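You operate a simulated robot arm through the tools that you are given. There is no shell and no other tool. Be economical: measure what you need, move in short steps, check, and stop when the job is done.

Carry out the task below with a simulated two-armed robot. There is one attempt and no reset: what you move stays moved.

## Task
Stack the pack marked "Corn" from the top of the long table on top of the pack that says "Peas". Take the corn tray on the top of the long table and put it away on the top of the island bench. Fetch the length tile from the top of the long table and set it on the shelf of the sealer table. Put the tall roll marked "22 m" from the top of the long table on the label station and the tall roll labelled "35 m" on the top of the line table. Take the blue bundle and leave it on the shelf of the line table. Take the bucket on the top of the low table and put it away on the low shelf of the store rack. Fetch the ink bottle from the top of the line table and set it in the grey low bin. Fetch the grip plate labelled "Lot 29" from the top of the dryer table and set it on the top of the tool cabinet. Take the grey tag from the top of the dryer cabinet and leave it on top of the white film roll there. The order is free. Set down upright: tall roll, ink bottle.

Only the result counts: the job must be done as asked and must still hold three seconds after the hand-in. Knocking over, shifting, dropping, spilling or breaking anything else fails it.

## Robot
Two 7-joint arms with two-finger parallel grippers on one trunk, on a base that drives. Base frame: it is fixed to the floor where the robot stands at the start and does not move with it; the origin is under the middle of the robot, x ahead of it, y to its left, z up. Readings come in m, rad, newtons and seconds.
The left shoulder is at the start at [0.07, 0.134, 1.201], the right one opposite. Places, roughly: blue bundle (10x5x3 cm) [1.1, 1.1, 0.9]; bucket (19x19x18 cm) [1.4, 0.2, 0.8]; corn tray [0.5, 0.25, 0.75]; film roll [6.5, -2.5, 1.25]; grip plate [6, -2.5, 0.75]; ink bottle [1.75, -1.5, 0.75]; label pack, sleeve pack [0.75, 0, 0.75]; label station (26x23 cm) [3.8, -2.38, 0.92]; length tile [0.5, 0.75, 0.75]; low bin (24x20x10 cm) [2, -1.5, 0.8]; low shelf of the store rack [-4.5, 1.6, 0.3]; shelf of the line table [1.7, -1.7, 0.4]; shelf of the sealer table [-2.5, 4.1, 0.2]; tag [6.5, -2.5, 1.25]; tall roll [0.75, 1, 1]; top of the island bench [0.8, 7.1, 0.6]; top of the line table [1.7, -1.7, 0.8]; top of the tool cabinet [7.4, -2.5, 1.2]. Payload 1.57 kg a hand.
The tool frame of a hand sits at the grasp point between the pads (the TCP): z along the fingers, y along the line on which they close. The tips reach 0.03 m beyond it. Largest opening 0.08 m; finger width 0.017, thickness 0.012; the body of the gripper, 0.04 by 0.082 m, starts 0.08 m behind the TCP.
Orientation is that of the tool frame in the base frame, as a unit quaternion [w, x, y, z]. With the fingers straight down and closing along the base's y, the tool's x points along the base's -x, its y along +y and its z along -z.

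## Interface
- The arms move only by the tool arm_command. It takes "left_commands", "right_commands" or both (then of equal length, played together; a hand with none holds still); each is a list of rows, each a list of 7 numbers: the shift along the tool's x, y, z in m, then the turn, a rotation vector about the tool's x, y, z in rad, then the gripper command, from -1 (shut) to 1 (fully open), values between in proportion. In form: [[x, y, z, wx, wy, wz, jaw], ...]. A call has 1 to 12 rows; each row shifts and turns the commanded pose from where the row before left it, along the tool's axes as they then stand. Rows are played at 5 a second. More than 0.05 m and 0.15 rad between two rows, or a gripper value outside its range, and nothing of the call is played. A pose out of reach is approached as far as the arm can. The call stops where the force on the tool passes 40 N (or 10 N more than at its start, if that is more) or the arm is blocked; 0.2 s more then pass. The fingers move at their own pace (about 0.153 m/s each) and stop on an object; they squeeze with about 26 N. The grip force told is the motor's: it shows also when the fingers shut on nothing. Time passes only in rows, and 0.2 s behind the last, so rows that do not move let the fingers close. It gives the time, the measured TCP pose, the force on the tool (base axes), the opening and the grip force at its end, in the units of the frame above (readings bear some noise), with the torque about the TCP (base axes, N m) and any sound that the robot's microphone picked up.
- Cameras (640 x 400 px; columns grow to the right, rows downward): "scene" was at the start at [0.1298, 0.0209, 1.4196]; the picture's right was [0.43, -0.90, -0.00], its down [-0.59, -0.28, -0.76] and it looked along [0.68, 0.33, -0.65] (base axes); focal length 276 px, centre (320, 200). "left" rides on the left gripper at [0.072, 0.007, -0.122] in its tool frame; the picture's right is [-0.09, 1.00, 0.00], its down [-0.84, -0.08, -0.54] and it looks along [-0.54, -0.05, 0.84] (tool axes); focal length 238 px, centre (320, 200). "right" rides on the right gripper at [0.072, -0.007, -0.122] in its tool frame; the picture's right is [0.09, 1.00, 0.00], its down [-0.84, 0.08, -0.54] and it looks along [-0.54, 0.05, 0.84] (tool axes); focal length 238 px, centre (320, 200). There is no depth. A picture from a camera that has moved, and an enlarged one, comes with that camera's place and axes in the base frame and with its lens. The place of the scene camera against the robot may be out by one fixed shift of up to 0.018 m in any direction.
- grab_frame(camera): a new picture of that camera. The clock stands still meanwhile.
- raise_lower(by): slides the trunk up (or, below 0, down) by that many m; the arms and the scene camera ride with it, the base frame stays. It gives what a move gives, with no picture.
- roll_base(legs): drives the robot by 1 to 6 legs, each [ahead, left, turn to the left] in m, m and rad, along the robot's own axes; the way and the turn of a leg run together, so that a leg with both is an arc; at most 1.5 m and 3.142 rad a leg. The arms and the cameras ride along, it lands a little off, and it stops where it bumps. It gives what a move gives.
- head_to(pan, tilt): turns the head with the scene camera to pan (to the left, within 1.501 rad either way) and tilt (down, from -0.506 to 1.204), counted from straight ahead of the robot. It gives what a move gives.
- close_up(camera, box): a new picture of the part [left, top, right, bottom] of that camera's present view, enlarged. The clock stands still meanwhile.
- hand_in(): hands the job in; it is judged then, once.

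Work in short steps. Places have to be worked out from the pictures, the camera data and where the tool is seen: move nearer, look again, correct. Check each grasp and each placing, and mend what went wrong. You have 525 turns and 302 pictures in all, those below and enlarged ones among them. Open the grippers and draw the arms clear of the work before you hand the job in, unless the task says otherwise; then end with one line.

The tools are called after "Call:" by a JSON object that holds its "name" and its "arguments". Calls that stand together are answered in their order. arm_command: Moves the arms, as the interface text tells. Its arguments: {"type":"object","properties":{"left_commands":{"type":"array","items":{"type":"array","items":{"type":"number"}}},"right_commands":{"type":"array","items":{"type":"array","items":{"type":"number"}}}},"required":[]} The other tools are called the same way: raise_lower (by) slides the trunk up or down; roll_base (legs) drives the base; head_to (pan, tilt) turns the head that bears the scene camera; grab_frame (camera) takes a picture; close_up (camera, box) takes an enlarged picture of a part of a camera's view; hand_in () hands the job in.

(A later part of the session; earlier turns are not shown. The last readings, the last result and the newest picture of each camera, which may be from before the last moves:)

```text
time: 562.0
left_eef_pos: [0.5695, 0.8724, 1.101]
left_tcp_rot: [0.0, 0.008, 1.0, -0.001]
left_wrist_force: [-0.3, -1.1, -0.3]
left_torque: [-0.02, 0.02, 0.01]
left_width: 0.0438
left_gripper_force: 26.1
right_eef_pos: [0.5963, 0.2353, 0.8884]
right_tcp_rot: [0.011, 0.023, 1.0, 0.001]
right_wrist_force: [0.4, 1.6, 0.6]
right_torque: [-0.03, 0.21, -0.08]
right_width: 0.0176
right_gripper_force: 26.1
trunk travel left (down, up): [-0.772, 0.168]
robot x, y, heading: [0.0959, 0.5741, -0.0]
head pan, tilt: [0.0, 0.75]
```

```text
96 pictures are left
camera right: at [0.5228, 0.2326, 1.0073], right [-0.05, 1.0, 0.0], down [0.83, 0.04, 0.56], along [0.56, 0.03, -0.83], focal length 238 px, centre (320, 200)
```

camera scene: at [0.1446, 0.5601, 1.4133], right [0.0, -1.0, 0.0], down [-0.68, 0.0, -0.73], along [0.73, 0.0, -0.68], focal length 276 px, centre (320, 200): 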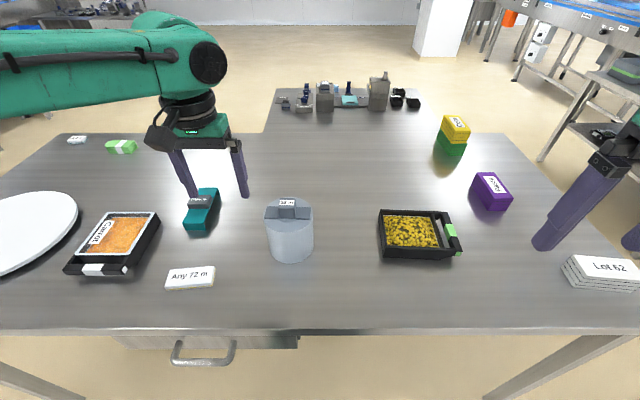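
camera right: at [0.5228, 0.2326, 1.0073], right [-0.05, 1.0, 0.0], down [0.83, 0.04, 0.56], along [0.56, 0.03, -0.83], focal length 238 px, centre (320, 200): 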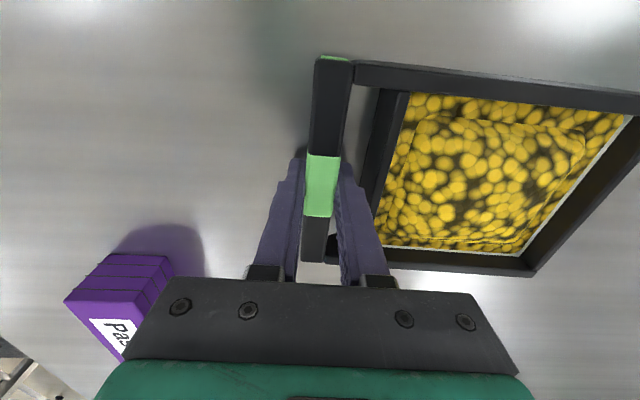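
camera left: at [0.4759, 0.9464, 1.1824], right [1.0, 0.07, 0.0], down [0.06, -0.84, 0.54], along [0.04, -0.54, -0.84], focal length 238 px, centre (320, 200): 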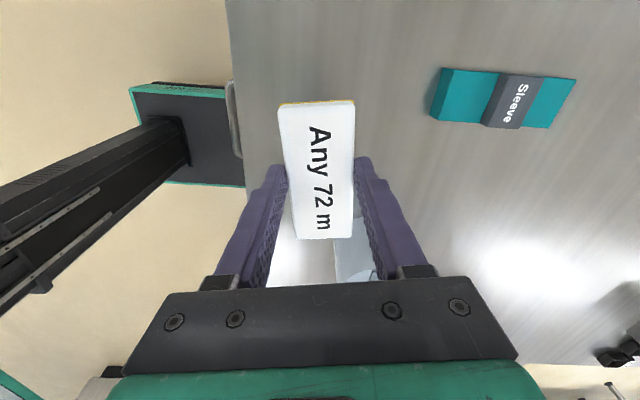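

Handle gripped (1.8 cm). Test-lift 3 cm by trunk and check the tray's tilt.

Call:
{"name": "raise_lower", "arguments": {"by": 0.03}}

Call:
{"name": "grab_frame", "arguments": {"camera": "scene"}}

Call:
{"name": "grab_frame", "arguments": {"camera": "right"}}

```text
time: 562.7
left_eef_pos: [0.5693, 0.8736, 1.1292]
left_tcp_rot: [0.0, 0.009, 1.0, 0.0]
left_wrist_force: [0.7, -0.4, 0.1]
left_torque: [0.0, 0.0, 0.0]
left_width: 0.0436
left_gripper_force: 26.4
right_eef_pos: [0.5969, 0.2347, 0.9179]
right_tcp_rot: [0.01, 0.022, 1.0, 0.001]
right_wrist_force: [-0.6, 0.2, -3.4]
right_torque: [-0.21, 0.07, -0.01]
right_width: 0.0174
right_gripper_force: 26.1
trunk travel left (down, up): [-0.802, 0.138]
robot x, y, heading: [0.098, 0.5781, -0.004]
head pan, tilt: [0.0, 0.75]
```

```text
95 pictures are left
camera scene: at [0.2325, 0.5595, 1.4433], right [0.0, -1.0, 0.0], down [-0.68, 0.0, -0.73], along [0.73, 0.0, -0.68], focal length 276 px, centre (320, 200)
```

scene: 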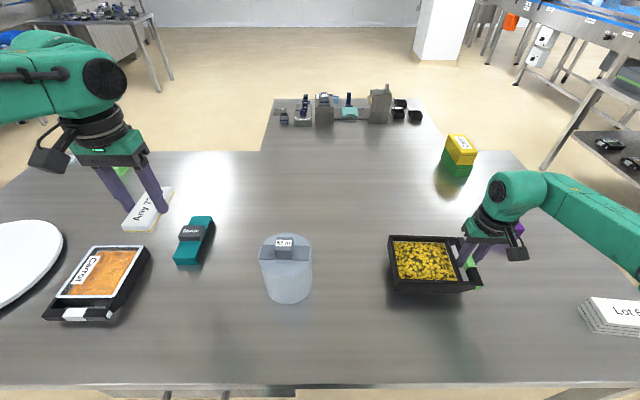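

```text
94 pictures are left
camera right: at [0.523, 0.232, 1.0369], right [-0.05, 1.0, 0.0], down [0.83, 0.04, 0.56], along [0.56, 0.03, -0.83], focal length 238 px, centre (320, 200)
```

right: 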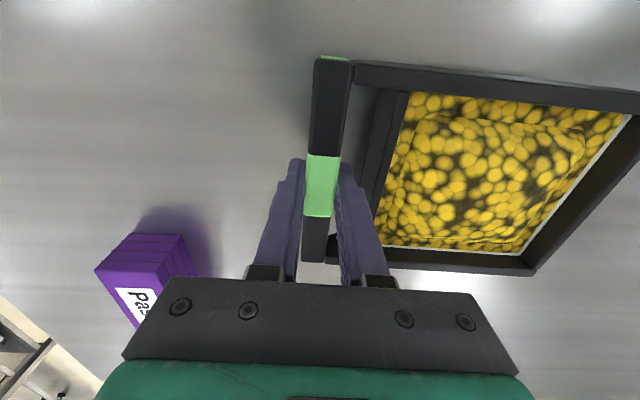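

The tray lifts level. I raise fully, back off from the table, and look north for the route to the island bench.

Call:
{"name": "raise_lower", "arguments": {"by": 0.137}}

Call:
{"name": "roll_base", "arguments": {"legs": [[-0.9, 0, 0], [0, 0, 1.571]]}}

Call:
{"name": "head_to", "arguments": {"pan": 0.0, "tilt": 0.2}}

Call:
{"name": "grab_frame", "arguments": {"camera": "scene"}}

```text
time: 564.3
left_eef_pos: [0.5687, 0.8735, 1.2673]
left_tcp_rot: [0.0, 0.008, 1.0, 0.0]
left_wrist_force: [-0.3, 0.6, -0.6]
left_torque: [0.0, -0.03, 0.03]
left_width: 0.044
left_gripper_force: 25.9
right_eef_pos: [0.5967, 0.2334, 1.0547]
right_tcp_rot: [0.011, 0.022, 1.0, 0.0]
right_wrist_force: [-0.3, -0.5, -3.2]
right_torque: [-0.2, 0.0, -0.02]
right_width: 0.0177
right_gripper_force: 25.7
trunk travel left (down, up): [-0.939, 0.001]
robot x, y, heading: [0.0964, 0.5746, -0.004]
head pan, tilt: [0.0, 0.75]
```

```text
time: 572.8
left_eef_pos: [-1.0889, 1.0524, 1.2676]
left_tcp_rot: [0.0, -0.698, 0.716, 0.001]
left_wrist_force: [-1.2, -1.0, -0.4]
left_torque: [0.04, 0.02, 0.04]
left_width: 0.0439
left_gripper_force: 25.7
right_eef_pos: [-0.4518, 1.0723, 1.0548]
right_tcp_rot: [0.007, -0.687, 0.726, 0.007]
right_wrist_force: [0.9, -0.4, -2.5]
right_torque: [0.01, -0.24, 0.01]
right_width: 0.0178
right_gripper_force: 25.7
trunk travel left (down, up): [-0.939, 0.001]
robot x, y, heading: [-0.7985, 0.5737, 1.556]
head pan, tilt: [0.0, 0.75]
```

```text
time: 573.8
left_eef_pos: [-1.09, 1.0533, 1.2681]
left_tcp_rot: [0.0, -0.698, 0.716, 0.001]
left_wrist_force: [0.6, 0.2, -0.6]
left_torque: [-0.01, 0.01, 0.04]
left_width: 0.0441
left_gripper_force: 25.8
right_eef_pos: [-0.4515, 1.0732, 1.0547]
right_tcp_rot: [0.007, -0.687, 0.726, 0.008]
right_wrist_force: [-0.4, -0.4, -2.9]
right_torque: [0.0, -0.22, 0.01]
right_width: 0.0179
right_gripper_force: 25.8
trunk travel left (down, up): [-0.939, 0.001]
robot x, y, heading: [-0.7992, 0.5779, 1.556]
head pan, tilt: [0.0, 0.201]
```

```text
93 pictures are left
camera scene: at [-0.7921, 0.7037, 1.6298], right [1.0, -0.01, 0.0], down [0.0, -0.2, -0.98], along [0.01, 0.98, -0.2], focal length 276 px, centre (320, 200)
```

scene: 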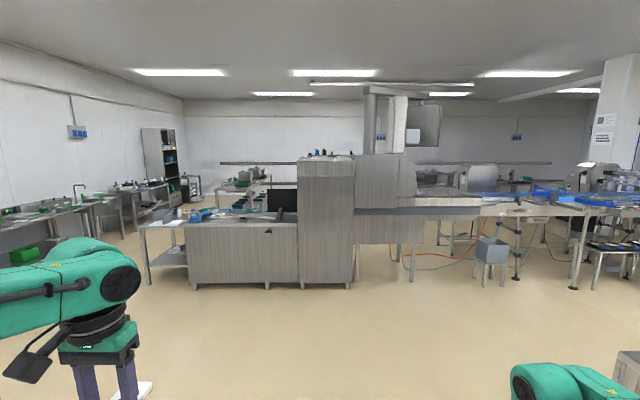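

The bench row blocks the way north except a corridor between the sealer table's left end (x ≈ -2.8) and the wall bench (x ≈ -4.1). I drive there: left 2.65 m, ahead 1.6 m, then look.

Call:
{"name": "roll_base", "arguments": {"legs": [[0, 1.35, 0.015], [0, 1.3, 0], [1.5, 0, 0]]}}

Call:
{"name": "grab_frame", "arguments": {"camera": "scene"}}

```text
time: 593.7
left_eef_pos: [-3.7815, 2.5096, 1.2669]
left_tcp_rot: [0.0, 0.709, -0.706, 0.0]
left_wrist_force: [-0.1, 0.1, 0.3]
left_torque: [0.0, 0.0, -0.02]
left_width: 0.0437
left_gripper_force: 26.3
right_eef_pos: [-3.1435, 2.5493, 1.0547]
right_tcp_rot: [0.007, -0.698, 0.716, 0.009]
right_wrist_force: [1.0, -0.5, -2.9]
right_torque: [0.04, -0.26, -0.01]
right_width: 0.0178
right_gripper_force: 26.2
trunk travel left (down, up): [-0.939, 0.001]
robot x, y, heading: [-3.4735, 2.04, 1.583]
head pan, tilt: [0.0, 0.201]
```

```text
92 pictures are left
camera scene: at [-3.4735, 2.1689, 1.63], right [1.0, 0.02, 0.0], down [0.0, -0.2, -0.98], along [-0.02, 0.98, -0.2], focal length 276 px, centre (320, 200)
```

scene: 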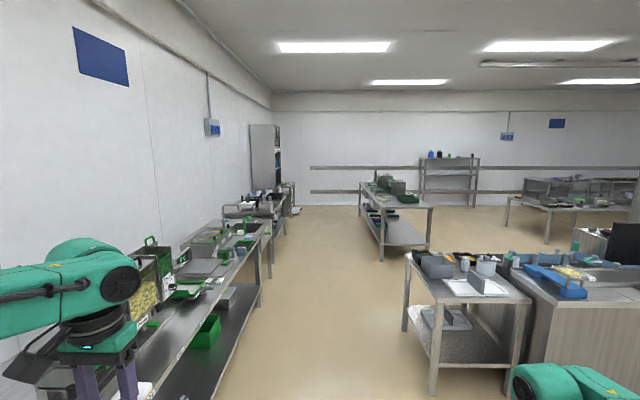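

The corridor is clear (x -4.15 to -2.78). I go ahead 3 m to y ≈ 5.0 and look right toward the island bench.

Call:
{"name": "roll_base", "arguments": {"legs": [[1.5, 0.02, -0.012], [1.5, 0, 0]]}}

Call:
{"name": "head_to", "arguments": {"pan": -1.1, "tilt": 0.3}}

Call:
{"name": "grab_frame", "arguments": {"camera": "scene"}}

```text
refused: leg 1 is longer than a leg can be; nothing moved
```

```text
time: 595.0
left_eef_pos: [-3.7819, 2.5093, 1.2672]
left_tcp_rot: [0.0, 0.708, -0.706, 0.0]
left_wrist_force: [0.6, 0.1, 0.0]
left_torque: [-0.02, 0.0, 0.01]
left_width: 0.0435
left_gripper_force: 26.3
right_eef_pos: [-3.1436, 2.5489, 1.0552]
right_tcp_rot: [0.007, -0.698, 0.716, 0.008]
right_wrist_force: [-0.2, 0.5, -2.3]
right_torque: [0.0, -0.23, 0.01]
right_width: 0.0176
right_gripper_force: 25.8
trunk travel left (down, up): [-0.939, 0.001]
robot x, y, heading: [-3.4759, 2.039, 1.585]
head pan, tilt: [-1.1, 0.3]
```

```text
91 pictures are left
camera scene: at [-3.3895, 2.1204, 1.6206], right [0.47, -0.88, 0.0], down [-0.26, -0.14, -0.96], along [0.84, 0.45, -0.3], focal length 276 px, centre (320, 200)
```

scene: 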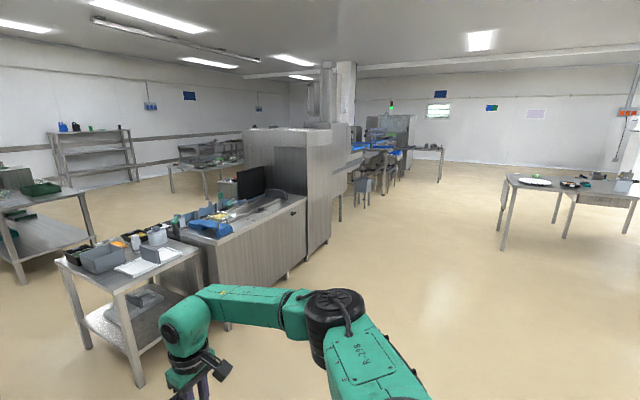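

Call:
{"name": "roll_base", "arguments": {"legs": [[1.45, 0.02, -0.012], [1.5, 0, 0]]}}

Call:
{"name": "grab_frame", "arguments": {"camera": "scene"}}

```text
time: 609.2
left_eef_pos: [-3.8412, 5.4376, 1.2677]
left_tcp_rot: [0.0, -0.706, 0.708, 0.001]
left_wrist_force: [0.2, -0.2, -0.9]
left_torque: [0.0, -0.03, -0.02]
left_width: 0.0438
left_gripper_force: 26.4
right_eef_pos: [-3.2041, 5.4729, 1.0555]
right_tcp_rot: [0.006, -0.696, 0.718, 0.008]
right_wrist_force: [0.2, -0.2, -2.9]
right_torque: [-0.01, -0.25, 0.03]
right_width: 0.0177
right_gripper_force: 26.1
trunk travel left (down, up): [-0.939, 0.001]
robot x, y, heading: [-3.5404, 4.9654, 1.575]
head pan, tilt: [-1.1, 0.3]
```

```text
90 pictures are left
camera scene: at [-3.4531, 5.0459, 1.6207], right [0.46, -0.89, 0.0], down [-0.26, -0.14, -0.96], along [0.85, 0.44, -0.3], focal length 276 px, centre (320, 200)
```

scene: 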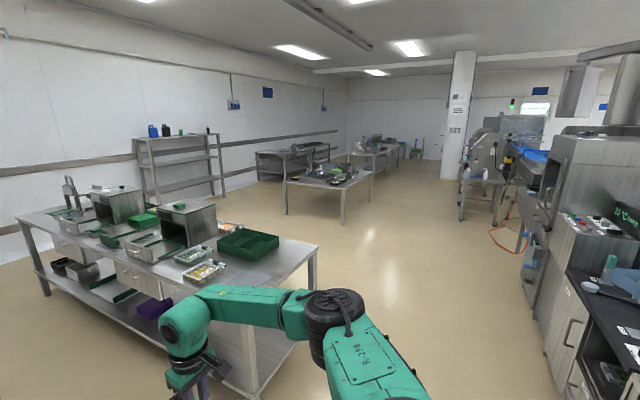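

Island bench stands at about x 0.25–1.6, y 6.55–7.6. I strafe east along y ≈ 5, then north-east to stand before it.

Call:
{"name": "roll_base", "arguments": {"legs": [[0, -1.35, 0], [0, -1.3, 0], [0.55, 0, 0], [0, -1.45, 0]]}}

Call:
{"name": "head_to", "arguments": {"pan": 0, "tilt": 0.45}}

Call:
{"name": "grab_frame", "arguments": {"camera": "scene"}}

```text
time: 631.5
left_eef_pos: [0.2397, 6.0329, 1.2676]
left_tcp_rot: [0.0, 0.71, -0.705, 0.001]
left_wrist_force: [0.0, 0.3, 0.2]
left_torque: [0.0, 0.03, 0.04]
left_width: 0.0442
left_gripper_force: 25.8
right_eef_pos: [0.8756, 6.074, 1.0555]
right_tcp_rot: [0.007, -0.699, 0.715, 0.007]
right_wrist_force: [0.4, 0.5, -3.0]
right_torque: [-0.05, -0.22, -0.03]
right_width: 0.0176
right_gripper_force: 26.0
trunk travel left (down, up): [-0.939, 0.001]
robot x, y, heading: [0.5498, 5.5651, 1.591]
head pan, tilt: [-1.1, 0.3]
```

```text
time: 632.9
left_eef_pos: [0.2397, 6.0324, 1.2666]
left_tcp_rot: [0.0, 0.71, -0.705, -0.001]
left_wrist_force: [-0.9, -0.1, -0.5]
left_torque: [-0.01, 0.01, 0.0]
left_width: 0.0438
left_gripper_force: 25.5
right_eef_pos: [0.8768, 6.0745, 1.0542]
right_tcp_rot: [0.007, -0.699, 0.715, 0.008]
right_wrist_force: [0.0, -0.5, -1.6]
right_torque: [0.02, -0.25, 0.0]
right_width: 0.0175
right_gripper_force: 26.1
trunk travel left (down, up): [-0.939, 0.001]
robot x, y, heading: [0.5506, 5.5624, 1.593]
head pan, tilt: [0.0, 0.45]
```

```text
89 pictures are left
camera scene: at [0.5484, 5.6922, 1.6067], right [1.0, 0.02, 0.0], down [0.01, -0.44, -0.9], along [-0.02, 0.9, -0.44], focal length 276 px, centre (320, 200)
```

scene: 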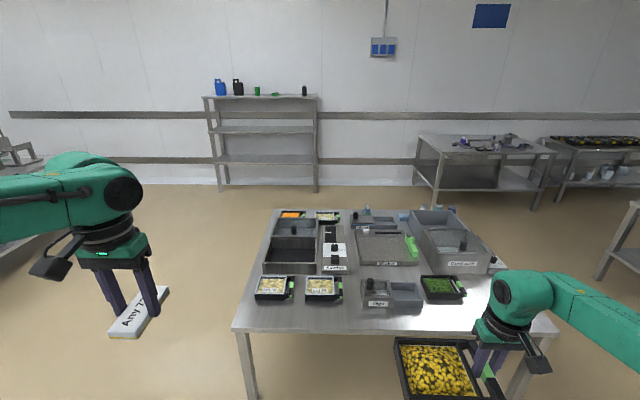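

The island's front-right corner (x 1.17–1.5, y 6.5–6.8) is free. I lower 0.2, drive right 0.5 and ahead 0.4, then look.

Call:
{"name": "raise_lower", "arguments": {"by": -0.15}}

Call:
{"name": "roll_base", "arguments": {"legs": [[0, -0.52, -0.02], [0.4, 0, 0]]}}

Call:
{"name": "head_to", "arguments": {"pan": -0.2, "tilt": 0.7}}

Call:
{"name": "grab_frame", "arguments": {"camera": "scene"}}

Call:
{"name": "grab_frame", "arguments": {"camera": "right"}}

```text
time: 634.6
left_eef_pos: [0.2398, 6.0309, 1.1174]
left_tcp_rot: [0.0, 0.71, -0.705, 0.0]
left_wrist_force: [-0.6, -0.3, -0.6]
left_torque: [0.0, -0.04, 0.01]
left_width: 0.044
left_gripper_force: 26.2
right_eef_pos: [0.8774, 6.0741, 0.9046]
right_tcp_rot: [0.006, -0.7, 0.715, 0.008]
right_wrist_force: [-0.4, -0.3, -2.8]
right_torque: [0.01, -0.26, 0.0]
right_width: 0.0176
right_gripper_force: 25.8
trunk travel left (down, up): [-0.789, 0.151]
robot x, y, heading: [0.546, 5.5709, 1.591]
head pan, tilt: [0.0, 0.45]
```

```text
time: 639.8
left_eef_pos: [0.7603, 6.4476, 1.1188]
left_tcp_rot: [-0.001, -0.707, 0.708, 0.0]
left_wrist_force: [-0.6, -0.5, -0.9]
left_torque: [0.0, -0.02, 0.02]
left_width: 0.0438
left_gripper_force: 26.0
right_eef_pos: [1.3965, 6.484, 0.9042]
right_tcp_rot: [0.007, -0.696, 0.718, 0.008]
right_wrist_force: [0.1, 0.3, -2.8]
right_torque: [0.03, -0.25, 0.0]
right_width: 0.0173
right_gripper_force: 26.0
trunk travel left (down, up): [-0.789, 0.151]
robot x, y, heading: [1.0625, 5.9797, 1.581]
head pan, tilt: [0.0, 0.45]
```

```text
time: 640.5
left_eef_pos: [0.7596, 6.4496, 1.1178]
left_tcp_rot: [0.001, -0.707, 0.708, 0.0]
left_wrist_force: [-0.3, 0.6, -0.8]
left_torque: [-0.02, 0.0, -0.03]
left_width: 0.0434
left_gripper_force: 26.5
right_eef_pos: [1.3983, 6.4855, 0.9038]
right_tcp_rot: [0.007, -0.697, 0.717, 0.007]
right_wrist_force: [0.2, -1.4, -2.4]
right_torque: [-0.01, -0.25, 0.02]
right_width: 0.0171
right_gripper_force: 25.5
trunk travel left (down, up): [-0.789, 0.151]
robot x, y, heading: [1.0615, 5.9763, 1.581]
head pan, tilt: [-0.201, 0.7]
```

```text
88 pictures are left
camera scene: at [1.0823, 6.0982, 1.4345], right [0.98, -0.19, 0.0], down [-0.12, -0.63, -0.76], along [0.14, 0.75, -0.64], focal length 276 px, centre (320, 200)
```

scene: 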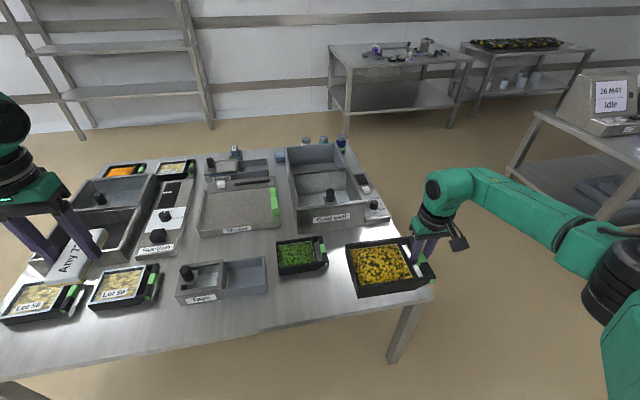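

```text
87 pictures are left
camera right: at [1.4022, 6.4113, 1.0236], right [-1.0, -0.06, 0.0], down [-0.05, 0.83, 0.56], along [-0.03, 0.56, -0.83], focal length 238 px, centre (320, 200)
```

right: 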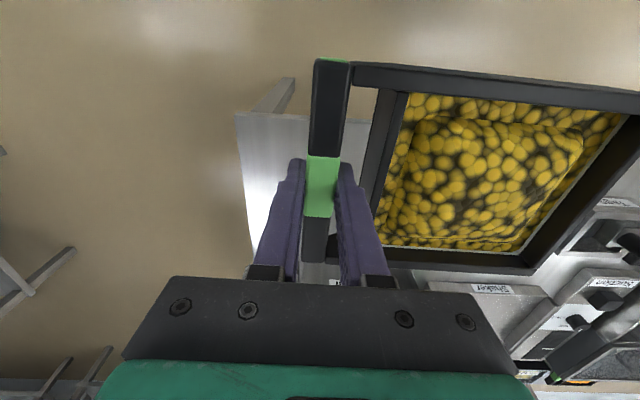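

Free region x 1.235–1.53, y 6.54–6.86. I move right 4 cm, ahead 0.19, and lower the trunk stepwise.

Call:
{"name": "roll_base", "arguments": {"legs": [[0, -0.035, -0.01], [0.19, 0, 0]]}}

Call:
{"name": "raise_lower", "arguments": {"by": -0.2}}

Call:
{"name": "grab_frame", "arguments": {"camera": "scene"}}

```text
time: 642.5
left_eef_pos: [0.7998, 6.6382, 1.1178]
left_tcp_rot: [0.002, -0.703, 0.711, 0.0]
left_wrist_force: [-0.1, 0.0, 0.5]
left_torque: [-0.02, -0.02, 0.0]
left_width: 0.0439
left_gripper_force: 26.0
right_eef_pos: [1.4373, 6.6676, 0.9059]
right_tcp_rot: [0.008, -0.692, 0.722, 0.007]
right_wrist_force: [-0.4, -0.7, -2.0]
right_torque: [0.04, -0.22, -0.01]
right_width: 0.0173
right_gripper_force: 25.7
trunk travel left (down, up): [-0.789, 0.151]
robot x, y, heading: [1.1002, 6.164, 1.568]
head pan, tilt: [-0.201, 0.7]
```

```text
time: 644.7
left_eef_pos: [0.7999, 6.6398, 0.9171]
left_tcp_rot: [0.0, -0.703, 0.711, 0.0]
left_wrist_force: [-0.4, 0.8, 0.2]
left_torque: [0.0, 0.01, -0.02]
left_width: 0.0437
left_gripper_force: 26.0
right_eef_pos: [1.4375, 6.6676, 0.7051]
right_tcp_rot: [0.007, -0.692, 0.722, 0.007]
right_wrist_force: [-0.1, 0.4, -2.2]
right_torque: [-0.03, -0.25, 0.01]
right_width: 0.0178
right_gripper_force: 25.8
trunk travel left (down, up): [-0.589, 0.351]
robot x, y, heading: [1.093, 6.1659, 1.57]
head pan, tilt: [-0.201, 0.7]
```

```text
86 pictures are left
camera scene: at [1.1192, 6.2849, 1.2345], right [0.98, -0.2, 0.0], down [-0.13, -0.63, -0.76], along [0.15, 0.75, -0.64], focal length 276 px, centre (320, 200)
```

scene: 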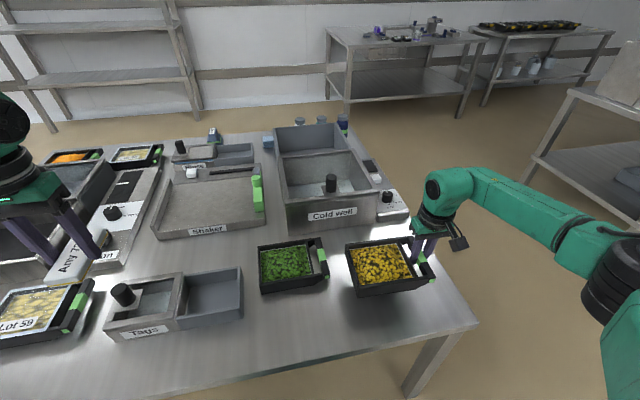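

Spot is clear on all sides. Lower 5 cm more, then feel.

Call:
{"name": "raise_lower", "arguments": {"by": -0.05}}

Call:
{"name": "raise_lower", "arguments": {"by": -0.012}}

Call:
{"name": "raise_lower", "arguments": {"by": -0.008}}

```text
time: 645.6
left_eef_pos: [0.8009, 6.6399, 0.8675]
left_tcp_rot: [0.0, -0.703, 0.712, 0.0]
left_wrist_force: [-0.4, 0.2, -1.0]
left_torque: [0.04, -0.01, -0.03]
left_width: 0.0437
left_gripper_force: 25.8
right_eef_pos: [1.4376, 6.6693, 0.6537]
right_tcp_rot: [0.006, -0.691, 0.723, 0.006]
right_wrist_force: [0.0, -0.8, -3.0]
right_torque: [0.02, -0.28, -0.02]
right_width: 0.0173
right_gripper_force: 26.0
trunk travel left (down, up): [-0.539, 0.401]
robot x, y, heading: [1.0984, 6.1668, 1.57]
head pan, tilt: [-0.201, 0.7]
```

```text
time: 646.2
left_eef_pos: [0.8007, 6.6387, 0.8561]
left_tcp_rot: [0.0, -0.702, 0.712, 0.0]
left_wrist_force: [0.5, -0.5, 0.5]
left_torque: [0.0, 0.04, -0.02]
left_width: 0.0441
left_gripper_force: 26.2
right_eef_pos: [1.4382, 6.6684, 0.6413]
right_tcp_rot: [0.005, -0.692, 0.722, 0.007]
right_wrist_force: [-0.4, 0.0, -2.3]
right_torque: [0.02, -0.24, -0.01]
right_width: 0.0176
right_gripper_force: 25.9
trunk travel left (down, up): [-0.527, 0.413]
robot x, y, heading: [1.0991, 6.1668, 1.572]
head pan, tilt: [-0.201, 0.7]
```

```text
time: 646.8
left_eef_pos: [0.7989, 6.6371, 0.8483]
left_tcp_rot: [0.002, -0.703, 0.711, 0.001]
left_wrist_force: [0.8, 0.4, -0.5]
left_torque: [0.0, -0.01, 0.03]
left_width: 0.044
left_gripper_force: 25.9
right_eef_pos: [1.4373, 6.6694, 0.638]
right_tcp_rot: [0.01, -0.691, 0.722, 0.01]
right_wrist_force: [3.9, 1.7, 16.0]
right_torque: [0.06, 0.21, 0.02]
right_width: 0.0177
right_gripper_force: 26.3
trunk travel left (down, up): [-0.519, 0.421]
robot x, y, heading: [1.1004, 6.168, 1.574]
head pan, tilt: [-0.201, 0.7]
```

Tray is down. I open just enough (to ~2.2 cm, because of the narrow gap), raise, and check.

Call:
{"name": "arm_command", "arguments": {"right_commands": [[0, 0, 0, 0, 0, 0, -0.5], [0, 0, 0, 0, 0, 0, -0.45], [0, 0, 0, 0, 0, 0, -0.45]]}}

Call:
{"name": "raise_lower", "arguments": {"by": 0.02}}

Call:
{"name": "grab_frame", "arguments": {"camera": "right"}}

```text
time: 647.6
left_eef_pos: [0.8004, 6.6396, 0.847]
left_tcp_rot: [-0.001, -0.702, 0.712, 0.0]
left_wrist_force: [0.8, 0.1, -0.2]
left_torque: [-0.01, -0.01, 0.0]
left_width: 0.0439
left_gripper_force: 26.3
right_eef_pos: [1.4374, 6.6689, 0.6341]
right_tcp_rot: [0.006, -0.692, 0.721, 0.007]
right_wrist_force: [-0.5, -0.2, -0.2]
right_torque: [0.01, -0.04, -0.02]
right_width: 0.0218
right_gripper_force: 0.0
trunk travel left (down, up): [-0.519, 0.421]
robot x, y, heading: [1.0923, 6.1668, 1.568]
head pan, tilt: [-0.201, 0.7]
```

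```text
time: 648.3
left_eef_pos: [0.8004, 6.6394, 0.8681]
left_tcp_rot: [0.0, -0.702, 0.712, 0.0]
left_wrist_force: [-0.3, 0.1, 0.1]
left_torque: [-0.03, 0.0, 0.02]
left_width: 0.0438
left_gripper_force: 26.1
right_eef_pos: [1.4369, 6.6689, 0.6547]
right_tcp_rot: [0.006, -0.692, 0.722, 0.008]
right_wrist_force: [-0.8, 0.6, 0.0]
right_torque: [-0.02, -0.01, -0.03]
right_width: 0.0219
right_gripper_force: 0.0
trunk travel left (down, up): [-0.539, 0.401]
robot x, y, heading: [1.0991, 6.1677, 1.566]
head pan, tilt: [-0.201, 0.7]
```

```text
85 pictures are left
camera right: at [1.442, 6.5949, 0.774], right [-1.0, -0.05, 0.0], down [-0.04, 0.83, 0.56], along [-0.03, 0.56, -0.83], focal length 238 px, centre (320, 200)
```

right: 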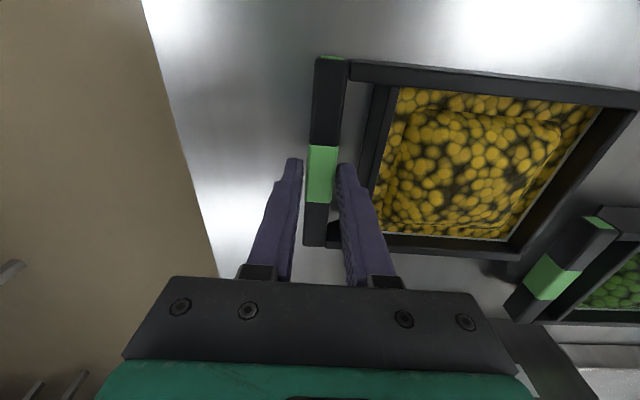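

Released; the tray stays put. I raise further, back off, and take a confirming look.

Call:
{"name": "raise_lower", "arguments": {"by": 0.12}}

Call:
{"name": "roll_base", "arguments": {"legs": [[-0.5, 0, 0]]}}

Call:
{"name": "grab_frame", "arguments": {"camera": "scene"}}

```text
time: 649.8
left_eef_pos: [0.7998, 6.6396, 0.9869]
left_tcp_rot: [0.0, -0.703, 0.712, 0.0]
left_wrist_force: [0.2, 0.9, -0.1]
left_torque: [-0.03, 0.02, 0.02]
left_width: 0.0439
left_gripper_force: 26.0
right_eef_pos: [1.4374, 6.6695, 0.774]
right_tcp_rot: [0.006, -0.693, 0.721, 0.008]
right_wrist_force: [-0.2, 0.1, -0.2]
right_torque: [0.0, 0.0, 0.02]
right_width: 0.0221
right_gripper_force: 0.1
trunk travel left (down, up): [-0.659, 0.281]
robot x, y, heading: [1.0987, 6.1649, 1.572]
head pan, tilt: [-0.201, 0.7]
```

```text
time: 652.7
left_eef_pos: [0.7989, 6.1368, 0.9881]
left_tcp_rot: [0.0, -0.704, 0.71, 0.0]
left_wrist_force: [-0.2, -0.6, 0.5]
left_torque: [0.01, 0.0, 0.03]
left_width: 0.0437
left_gripper_force: 26.3
right_eef_pos: [1.4374, 6.1688, 0.7756]
right_tcp_rot: [0.007, -0.693, 0.721, 0.007]
right_wrist_force: [-0.3, -0.2, 0.4]
right_torque: [-0.02, 0.0, 0.02]
right_width: 0.022
right_gripper_force: 0.1
trunk travel left (down, up): [-0.659, 0.281]
robot x, y, heading: [1.0962, 5.6633, 1.576]
head pan, tilt: [-0.201, 0.7]
```

```text
84 pictures are left
camera scene: at [1.1195, 5.7833, 1.3045], right [0.98, -0.2, 0.0], down [-0.13, -0.63, -0.76], along [0.15, 0.75, -0.64], focal length 276 px, centre (320, 200)
```

scene: 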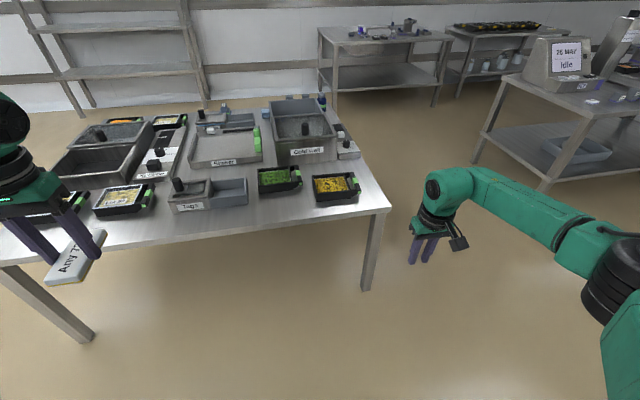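

The corn tray is in place. Now the tile: raise the trunk, drive back west to the sealer table's open left end.

Call:
{"name": "raise_lower", "arguments": {"by": 0.28}}

Call:
{"name": "roll_base", "arguments": {"legs": [[0, 1.45, 0], [-0.6, 0, 0], [0, 1.45, 0], [0, 1.45, 0]]}}

Call:
{"name": "head_to", "arguments": {"pan": -1.4, "tilt": 0.5}}

Call:
{"name": "grab_frame", "arguments": {"camera": "scene"}}

```text
time: 655.6
left_eef_pos: [0.7994, 6.1371, 1.2675]
left_tcp_rot: [0.0, -0.704, 0.71, 0.0]
left_wrist_force: [-1.1, 0.0, -1.4]
left_torque: [-0.01, -0.01, 0.01]
left_width: 0.0436
left_gripper_force: 26.0
right_eef_pos: [1.4387, 6.1684, 1.0555]
right_tcp_rot: [0.006, -0.693, 0.721, 0.007]
right_wrist_force: [-1.2, 0.0, 0.5]
right_torque: [0.02, 0.0, -0.01]
right_width: 0.0222
right_gripper_force: 0.1
trunk travel left (down, up): [-0.939, 0.001]
robot x, y, heading: [1.0999, 5.6659, 1.58]
head pan, tilt: [-0.201, 0.7]
```

```text
time: 679.6
left_eef_pos: [-3.6125, 5.4799, 1.2678]
left_tcp_rot: [0.0, 0.711, -0.703, 0.0]
left_wrist_force: [0.0, 0.3, 0.0]
left_torque: [0.01, 0.01, 0.01]
left_width: 0.0438
left_gripper_force: 26.2
right_eef_pos: [-2.9756, 5.5247, 1.054]
right_tcp_rot: [0.007, -0.701, 0.713, 0.007]
right_wrist_force: [0.7, -0.4, 1.6]
right_torque: [-0.02, 0.01, 0.0]
right_width: 0.0221
right_gripper_force: 0.0
trunk travel left (down, up): [-0.939, 0.001]
robot x, y, heading: [-3.2997, 5.0127, 1.599]
head pan, tilt: [-0.201, 0.7]
```

```text
time: 681.0
left_eef_pos: [-3.6129, 5.4789, 1.2675]
left_tcp_rot: [0.0, 0.712, -0.703, 0.0]
left_wrist_force: [-0.1, 0.5, -0.2]
left_torque: [-0.01, 0.01, -0.01]
left_width: 0.0436
left_gripper_force: 26.1
right_eef_pos: [-2.9761, 5.524, 1.0546]
right_tcp_rot: [0.006, -0.701, 0.713, 0.008]
right_wrist_force: [0.2, -0.6, 0.4]
right_torque: [0.0, 0.05, -0.04]
right_width: 0.0221
right_gripper_force: 0.0
trunk travel left (down, up): [-0.939, 0.001]
robot x, y, heading: [-3.3003, 5.0162, 1.596]
head pan, tilt: [-1.4, 0.499]
```

```text
83 pictures are left
camera scene: at [-3.2117, 5.0674, 1.6022], right [0.19, -0.98, 0.0], down [-0.47, -0.09, -0.88], along [0.86, 0.17, -0.48], focal length 276 px, centre (320, 200)
```

scene: 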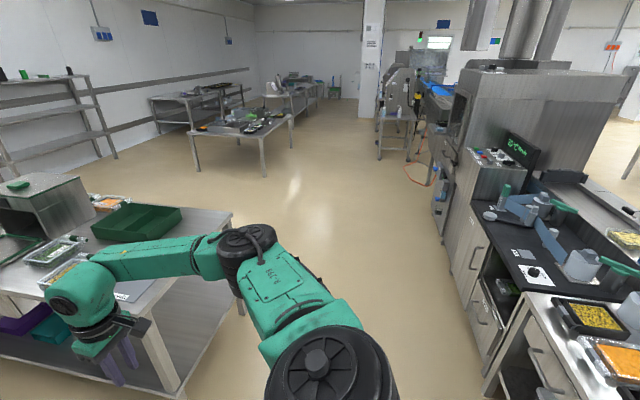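

The north side has drawers, so I use the west end: back 0.95, then turn to face +x and lower the trunk to look.

Call:
{"name": "roll_base", "arguments": {"legs": [[0, 0.12, -0.025], [-0.95, 0, 0], [0, 0, -1.571]]}}

Call:
{"name": "head_to", "arguments": {"pan": 0, "tilt": 0.75}}

Call:
{"name": "grab_frame", "arguments": {"camera": "scene"}}

```text
time: 690.6
left_eef_pos: [-2.9444, 4.3736, 1.2687]
left_tcp_rot: [0.0, -0.003, 1.0, -0.001]
left_wrist_force: [0.3, -0.2, 0.0]
left_torque: [0.03, -0.02, 0.02]
left_width: 0.0439
left_gripper_force: 25.6
right_eef_pos: [-2.901, 3.7361, 1.0542]
right_tcp_rot: [0.009, 0.011, 1.0, 0.0]
right_wrist_force: [0.4, 0.3, 0.1]
right_torque: [0.01, -0.04, 0.01]
right_width: 0.0222
right_gripper_force: 0.1
trunk travel left (down, up): [-0.939, 0.001]
robot x, y, heading: [-3.4104, 4.0646, 0.017]
head pan, tilt: [-1.4, 0.499]
```

```text
time: 692.2
left_eef_pos: [-2.9433, 4.372, 1.2678]
left_tcp_rot: [-0.001, -0.004, 1.0, 0.0]
left_wrist_force: [-0.5, 1.3, -0.7]
left_torque: [-0.01, 0.01, 0.0]
left_width: 0.0436
left_gripper_force: 25.9
right_eef_pos: [-2.9022, 3.7351, 1.0545]
right_tcp_rot: [0.011, 0.012, 1.0, 0.001]
right_wrist_force: [0.7, -0.4, -0.3]
right_torque: [0.02, -0.02, 0.0]
right_width: 0.0219
right_gripper_force: 0.0
trunk travel left (down, up): [-0.939, 0.001]
robot x, y, heading: [-3.411, 4.0633, 0.015]
head pan, tilt: [0.0, 0.75]
```

```text
82 pictures are left
camera scene: at [-3.2744, 4.0517, 1.5803], right [0.02, -1.0, 0.0], down [-0.68, -0.01, -0.73], along [0.73, 0.01, -0.68], focal length 276 px, centre (320, 200)
```

scene: 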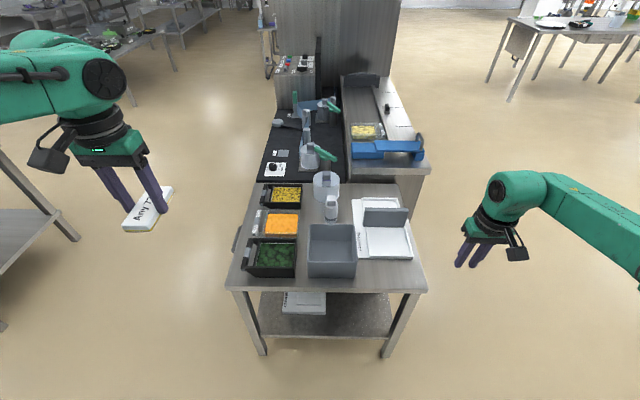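

Sealer table: near end x ≈ -2.77, shelf z ≈ 0.19, free area at y 3.76–3.98 beside a box. I strafe right 0.42, pitch the left hand 45° and lower the trunk.

Call:
{"name": "roll_base", "arguments": {"legs": [[0, -0.43, -0.015]]}}

Call:
{"name": "arm_command", "arguments": {"left_commands": [[0.02, 0, 0.03, 0, -0.131, 0, -1], [0, 0, 0.03, 0, -0.131, 0, -1], [0, 0, 0.03, 0, -0.131, 0, -1], [0, 0, 0.0, 0, -0.131, 0, -1], [0, 0, 0, 0, -0.131, 0, -1], [0, 0, 0, 0, -0.131, 0, -1], [0.03, 0, 0.02, 0, 0, 0, -1], [0.03, 0, 0.02, 0, 0, 0, -1], [0, 0, 0, 0, 0, 0, -1]]}}

Call:
{"name": "raise_lower", "arguments": {"by": -0.4}}

Call:
{"name": "raise_lower", "arguments": {"by": -0.3}}

Call:
{"name": "head_to", "arguments": {"pan": 0.3, "tilt": 0.5}}

Call:
{"name": "grab_frame", "arguments": {"camera": "scene"}}

Call:
{"name": "grab_frame", "arguments": {"camera": "left"}}

```text
time: 694.8
left_eef_pos: [-2.9346, 3.9375, 1.2668]
left_tcp_rot: [0.0, 0.002, 1.0, -0.001]
left_wrist_force: [-0.8, 0.5, -0.3]
left_torque: [-0.03, -0.01, -0.01]
left_width: 0.0441
left_gripper_force: 25.6
right_eef_pos: [-2.9014, 3.2989, 1.0546]
right_tcp_rot: [0.009, 0.017, 1.0, 0.0]
right_wrist_force: [-0.1, 0.1, -0.5]
right_torque: [-0.03, 0.01, -0.01]
right_width: 0.0219
right_gripper_force: 0.0
trunk travel left (down, up): [-0.939, 0.001]
robot x, y, heading: [-3.4054, 3.6369, 0.008]
head pan, tilt: [0.0, 0.75]
```

```text
time: 696.8
left_eef_pos: [-2.9576, 3.934, 1.1072]
left_tcp_rot: [0.383, 0.003, 0.924, -0.002]
left_wrist_force: [0.7, 0.4, 0.0]
left_torque: [0.0, 0.02, -0.01]
left_width: 0.044
left_gripper_force: 25.8
right_eef_pos: [-2.9014, 3.2966, 1.0556]
right_tcp_rot: [0.01, 0.018, 1.0, 0.001]
right_wrist_force: [-0.1, -0.3, -0.2]
right_torque: [0.0, 0.01, 0.02]
right_width: 0.0221
right_gripper_force: 0.0
trunk travel left (down, up): [-0.939, 0.001]
robot x, y, heading: [-3.4043, 3.6352, 0.003]
head pan, tilt: [0.0, 0.75]
```

```text
time: 700.6
left_eef_pos: [-2.9576, 3.9334, 0.7076]
left_tcp_rot: [0.384, 0.003, 0.924, -0.001]
left_wrist_force: [0.3, -0.2, -0.3]
left_torque: [0.01, -0.01, -0.02]
left_width: 0.0439
left_gripper_force: 26.2
right_eef_pos: [-2.9007, 3.2977, 0.6539]
right_tcp_rot: [0.01, 0.017, 1.0, 0.001]
right_wrist_force: [-0.3, -0.6, 0.5]
right_torque: [0.02, -0.01, 0.03]
right_width: 0.0217
right_gripper_force: 0.0
trunk travel left (down, up): [-0.539, 0.401]
robot x, y, heading: [-3.4053, 3.6352, 0.008]
head pan, tilt: [0.0, 0.75]
```

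```text
time: 703.6
left_eef_pos: [-2.958, 3.9326, 0.4077]
left_tcp_rot: [0.384, 0.003, 0.923, -0.002]
left_wrist_force: [0.8, 0.4, -0.6]
left_torque: [-0.01, 0.04, 0.01]
left_width: 0.0439
left_gripper_force: 25.9
right_eef_pos: [-2.902, 3.2982, 0.3544]
right_tcp_rot: [0.009, 0.017, 1.0, 0.001]
right_wrist_force: [-0.3, 0.5, -0.3]
right_torque: [0.03, -0.02, -0.01]
right_width: 0.0219
right_gripper_force: 0.1
trunk travel left (down, up): [-0.239, 0.701]
robot x, y, heading: [-3.405, 3.6354, 0.007]
head pan, tilt: [0.0, 0.75]
```

```text
time: 704.5
left_eef_pos: [-2.9576, 3.9338, 0.4071]
left_tcp_rot: [0.383, 0.002, 0.924, -0.001]
left_wrist_force: [-0.2, 0.2, 0.0]
left_torque: [-0.01, 0.01, -0.02]
left_width: 0.0442
left_gripper_force: 25.9
right_eef_pos: [-2.9012, 3.2982, 0.3553]
right_tcp_rot: [0.009, 0.018, 1.0, 0.0]
right_wrist_force: [-0.8, 0.8, 1.2]
right_torque: [0.02, 0.03, 0.0]
right_width: 0.0219
right_gripper_force: 0.1
trunk travel left (down, up): [-0.239, 0.701]
robot x, y, heading: [-3.4024, 3.6354, 0.002]
head pan, tilt: [0.3, 0.499]
```

```text
81 pictures are left
camera scene: at [-3.2654, 3.6457, 0.9022], right [0.3, -0.95, 0.0], down [-0.46, -0.14, -0.88], along [0.84, 0.26, -0.48], focal length 276 px, centre (320, 200)
```

scene: 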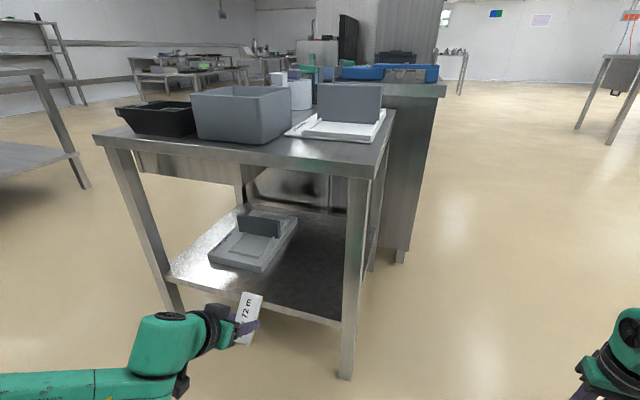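

```text
80 pictures are left
camera left: at [-3.0935, 3.9412, 0.4428], right [0.07, 1.0, 0.06], down [0.21, -0.08, 0.98], along [0.98, -0.06, -0.21], focal length 238 px, centre (320, 200)
```

left: 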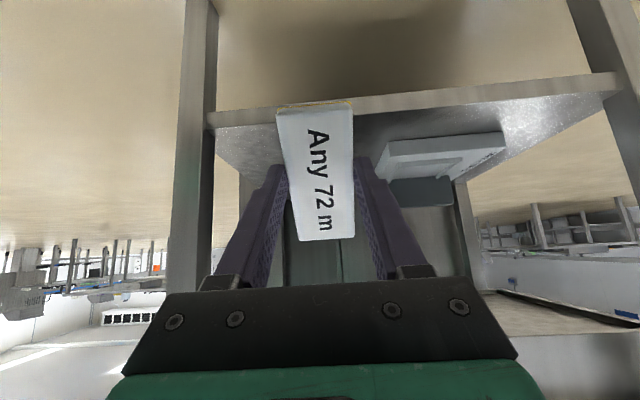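

Shelf free area y 3.76–4.04. I lower to TCP 0.29, shift right 2 cm and drive in 0.25.

Call:
{"name": "raise_lower", "arguments": {"by": -0.115}}

Call:
{"name": "roll_base", "arguments": {"legs": [[0, -0.025, 0], [0.25, 0, 0]]}}

Call:
{"name": "grab_frame", "arguments": {"camera": "scene"}}

Call:
{"name": "grab_frame", "arguments": {"camera": "left"}}

```text
time: 705.9
left_eef_pos: [-2.9573, 3.9337, 0.2928]
left_tcp_rot: [0.383, 0.002, 0.924, -0.002]
left_wrist_force: [0.1, -0.4, -0.2]
left_torque: [-0.02, 0.03, 0.0]
left_width: 0.0439
left_gripper_force: 26.3
right_eef_pos: [-2.9012, 3.2973, 0.2398]
right_tcp_rot: [0.01, 0.017, 1.0, 0.0]
right_wrist_force: [0.9, 0.5, -0.3]
right_torque: [-0.01, 0.02, 0.03]
right_width: 0.0221
right_gripper_force: 0.0
trunk travel left (down, up): [-0.124, 0.816]
robot x, y, heading: [-3.4111, 3.6354, 0.009]
head pan, tilt: [0.3, 0.499]
```

```text
time: 708.1
left_eef_pos: [-2.7074, 3.9126, 0.2944]
left_tcp_rot: [0.385, 0.001, 0.923, 0.0]
left_wrist_force: [4.7, 0.0, 12.4]
left_torque: [-0.12, 0.01, 0.02]
left_width: 0.0439
left_gripper_force: 26.2
right_eef_pos: [-2.6493, 3.277, 0.24]
right_tcp_rot: [0.011, 0.015, 1.0, 0.0]
right_wrist_force: [-0.3, 1.5, -0.1]
right_torque: [0.02, 0.01, 0.03]
right_width: 0.0222
right_gripper_force: 0.0
trunk travel left (down, up): [-0.124, 0.816]
robot x, y, heading: [-3.1565, 3.6088, 0.009]
head pan, tilt: [0.3, 0.499]
```

```text
79 pictures are left
camera scene: at [-3.0161, 3.6224, 0.7875], right [0.31, -0.95, 0.0], down [-0.45, -0.15, -0.88], along [0.84, 0.27, -0.48], focal length 276 px, centre (320, 200)
```

scene: 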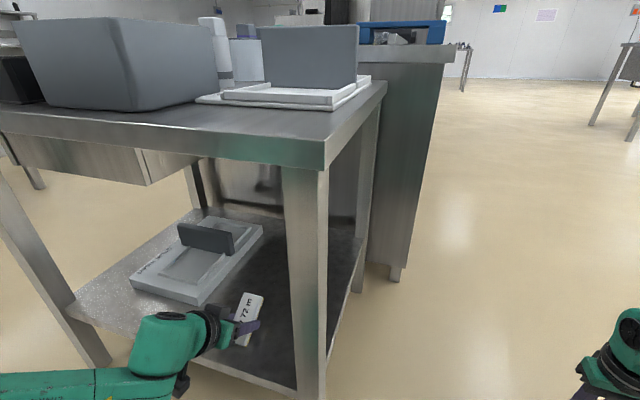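

```text
78 pictures are left
camera left: at [-2.844, 3.919, 0.329], right [0.07, 1.0, 0.07], down [0.2, -0.08, 0.98], along [0.98, -0.05, -0.21], focal length 238 px, centre (320, 200)
```

left: 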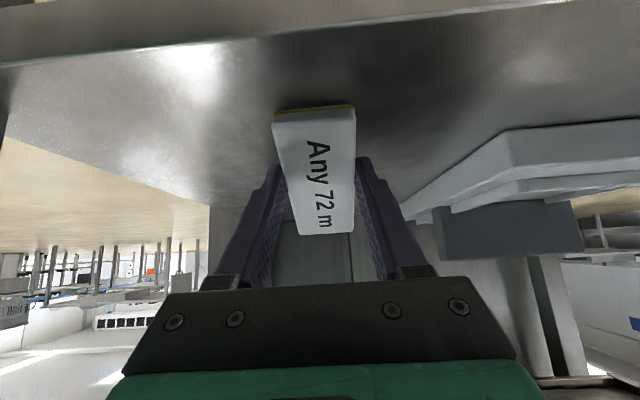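

The tile's lower end already touches the shelf (z ≈ 0.235). I raise 2.5 cm, go 7 cm deeper, then lower to contact.

Call:
{"name": "raise_lower", "arguments": {"by": 0.025}}

Call:
{"name": "roll_base", "arguments": {"legs": [[0.07, 0, 0]]}}

Call:
{"name": "raise_lower", "arguments": {"by": -0.015}}

Call:
{"name": "raise_lower", "arguments": {"by": -0.008}}

```text
time: 708.9
left_eef_pos: [-2.7072, 3.9128, 0.3182]
left_tcp_rot: [0.385, 0.0, 0.923, 0.0]
left_wrist_force: [-0.2, 0.9, -1.3]
left_torque: [-0.02, -0.01, 0.01]
left_width: 0.0438
left_gripper_force: 25.3
right_eef_pos: [-2.6498, 3.2762, 0.2649]
right_tcp_rot: [0.01, 0.016, 1.0, 0.001]
right_wrist_force: [1.0, 0.1, -0.3]
right_torque: [0.01, 0.0, -0.03]
right_width: 0.0219
right_gripper_force: 0.1
trunk travel left (down, up): [-0.149, 0.791]
robot x, y, heading: [-3.1537, 3.6097, 0.008]
head pan, tilt: [0.3, 0.499]
```

```text
time: 709.9
left_eef_pos: [-2.6392, 3.9128, 0.3179]
left_tcp_rot: [0.384, 0.001, 0.923, 0.0]
left_wrist_force: [0.9, 0.7, -0.5]
left_torque: [-0.01, 0.03, 0.01]
left_width: 0.0438
left_gripper_force: 26.4
right_eef_pos: [-2.5809, 3.2777, 0.2636]
right_tcp_rot: [0.01, 0.016, 1.0, 0.0]
right_wrist_force: [0.3, 0.6, -0.4]
right_torque: [0.02, 0.03, -0.01]
right_width: 0.0219
right_gripper_force: 0.1
trunk travel left (down, up): [-0.149, 0.791]
robot x, y, heading: [-3.0833, 3.6116, 0.012]
head pan, tilt: [0.3, 0.499]
```

```text
time: 710.5
left_eef_pos: [-2.6396, 3.9132, 0.3039]
left_tcp_rot: [0.385, 0.0, 0.923, 0.0]
left_wrist_force: [-0.1, 0.1, 0.0]
left_torque: [-0.01, -0.01, -0.04]
left_width: 0.0439
left_gripper_force: 26.3
right_eef_pos: [-2.5807, 3.2772, 0.2487]
right_tcp_rot: [0.01, 0.015, 1.0, 0.001]
right_wrist_force: [0.5, -0.4, -0.3]
right_torque: [0.01, 0.0, -0.02]
right_width: 0.0222
right_gripper_force: 0.1
trunk travel left (down, up): [-0.134, 0.806]
robot x, y, heading: [-3.085, 3.6113, 0.006]
head pan, tilt: [0.3, 0.499]
```

```text
time: 711.0
left_eef_pos: [-2.6385, 3.9129, 0.2961]
left_tcp_rot: [0.384, 0.001, 0.923, 0.0]
left_wrist_force: [0.3, -0.3, -0.5]
left_torque: [0.01, 0.04, 0.0]
left_width: 0.0438
left_gripper_force: 25.5
right_eef_pos: [-2.581, 3.2768, 0.2418]
right_tcp_rot: [0.01, 0.016, 1.0, 0.0]
right_wrist_force: [-0.2, -0.4, -0.5]
right_torque: [0.04, -0.04, 0.04]
right_width: 0.022
right_gripper_force: 0.1
trunk travel left (down, up): [-0.126, 0.814]
robot x, y, heading: [-3.0865, 3.6098, 0.009]
head pan, tilt: [0.3, 0.499]
```

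Call:
{"name": "raise_lower", "arguments": {"by": -0.006}}

Call:
{"name": "raise_lower", "arguments": {"by": -0.005}}

Call:
{"name": "grab_frame", "arguments": {"camera": "left"}}

```text
time: 711.6
left_eef_pos: [-2.6367, 3.9131, 0.2933]
left_tcp_rot: [0.388, 0.002, 0.922, 0.001]
left_wrist_force: [4.0, 1.4, 19.1]
left_torque: [-0.04, 0.18, 0.0]
left_width: 0.0436
left_gripper_force: 25.7
right_eef_pos: [-2.5809, 3.277, 0.2363]
right_tcp_rot: [0.012, 0.015, 1.0, 0.001]
right_wrist_force: [-0.5, 0.1, 0.5]
right_torque: [0.0, 0.03, -0.03]
right_width: 0.022
right_gripper_force: 0.0
trunk travel left (down, up): [-0.12, 0.82]
robot x, y, heading: [-3.0894, 3.6137, 0.009]
head pan, tilt: [0.3, 0.499]
```

```text
time: 712.1
left_eef_pos: [-2.6385, 3.9125, 0.2859]
left_tcp_rot: [0.387, 0.001, 0.922, 0.001]
left_wrist_force: [7.1, -0.2, 18.3]
left_torque: [-0.01, 0.14, 0.0]
left_width: 0.0437
left_gripper_force: 26.4
right_eef_pos: [-2.5815, 3.2769, 0.2313]
right_tcp_rot: [0.01, 0.015, 1.0, 0.002]
right_wrist_force: [-0.1, 0.1, -0.1]
right_torque: [0.0, -0.02, -0.01]
right_width: 0.0218
right_gripper_force: 0.0
trunk travel left (down, up): [-0.115, 0.825]
robot x, y, heading: [-3.0846, 3.6099, 0.012]
head pan, tilt: [0.3, 0.499]
```

```text
77 pictures are left
camera left: at [-2.775, 3.9194, 0.3208], right [0.07, 1.0, 0.07], down [0.2, -0.08, 0.98], along [0.98, -0.05, -0.2], focal length 238 px, centre (320, 200)
```

left: 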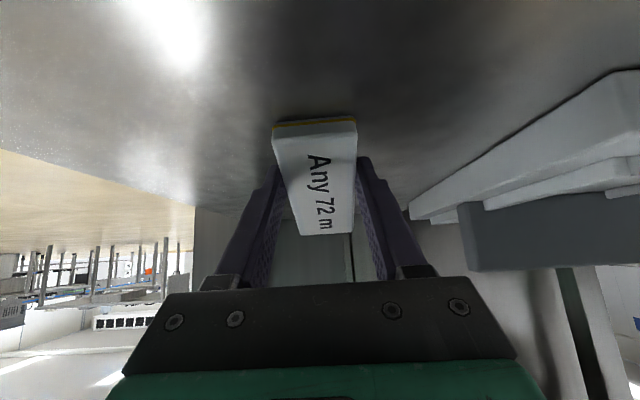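

Contact; the tile stands over the free shelf area. I open to let it settle flat.

Call:
{"name": "arm_command", "arguments": {"left_commands": [[0, 0, 0, 0, 0, 0, 0.2], [0, 0, 0, 0, 0, 0, 0.5], [0, 0, 0, 0, 0, 0, 0.6], [0, 0, 0, 0, 0, 0, 0.6]]}}

Call:
{"name": "grab_frame", "arguments": {"camera": "left"}}

```text
time: 713.1
left_eef_pos: [-2.6389, 3.9132, 0.2837]
left_tcp_rot: [0.384, 0.002, 0.924, -0.001]
left_wrist_force: [0.2, -0.5, 0.1]
left_torque: [-0.03, 0.0, -0.03]
left_width: 0.0641
left_gripper_force: 0.1
right_eef_pos: [-2.5821, 3.2767, 0.2304]
right_tcp_rot: [0.009, 0.016, 1.0, 0.001]
right_wrist_force: [-0.6, 0.3, 0.4]
right_torque: [-0.03, 0.0, 0.02]
right_width: 0.022
right_gripper_force: 0.0
trunk travel left (down, up): [-0.115, 0.825]
robot x, y, heading: [-3.0886, 3.613, 0.009]
head pan, tilt: [0.3, 0.499]
```

```text
76 pictures are left
camera left: at [-2.7752, 3.9199, 0.3192], right [0.07, 1.0, 0.07], down [0.2, -0.08, 0.98], along [0.98, -0.05, -0.21], focal length 238 px, centre (320, 200)
```

left: 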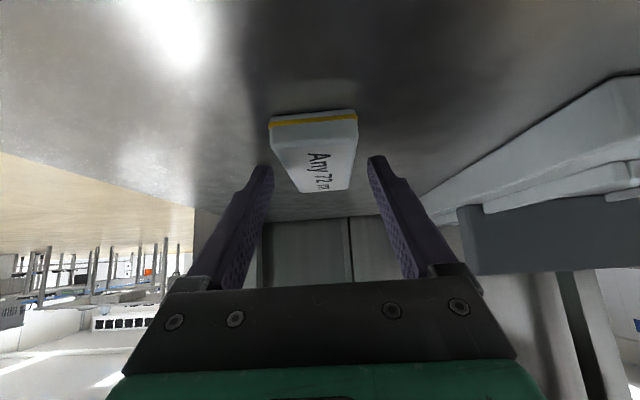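

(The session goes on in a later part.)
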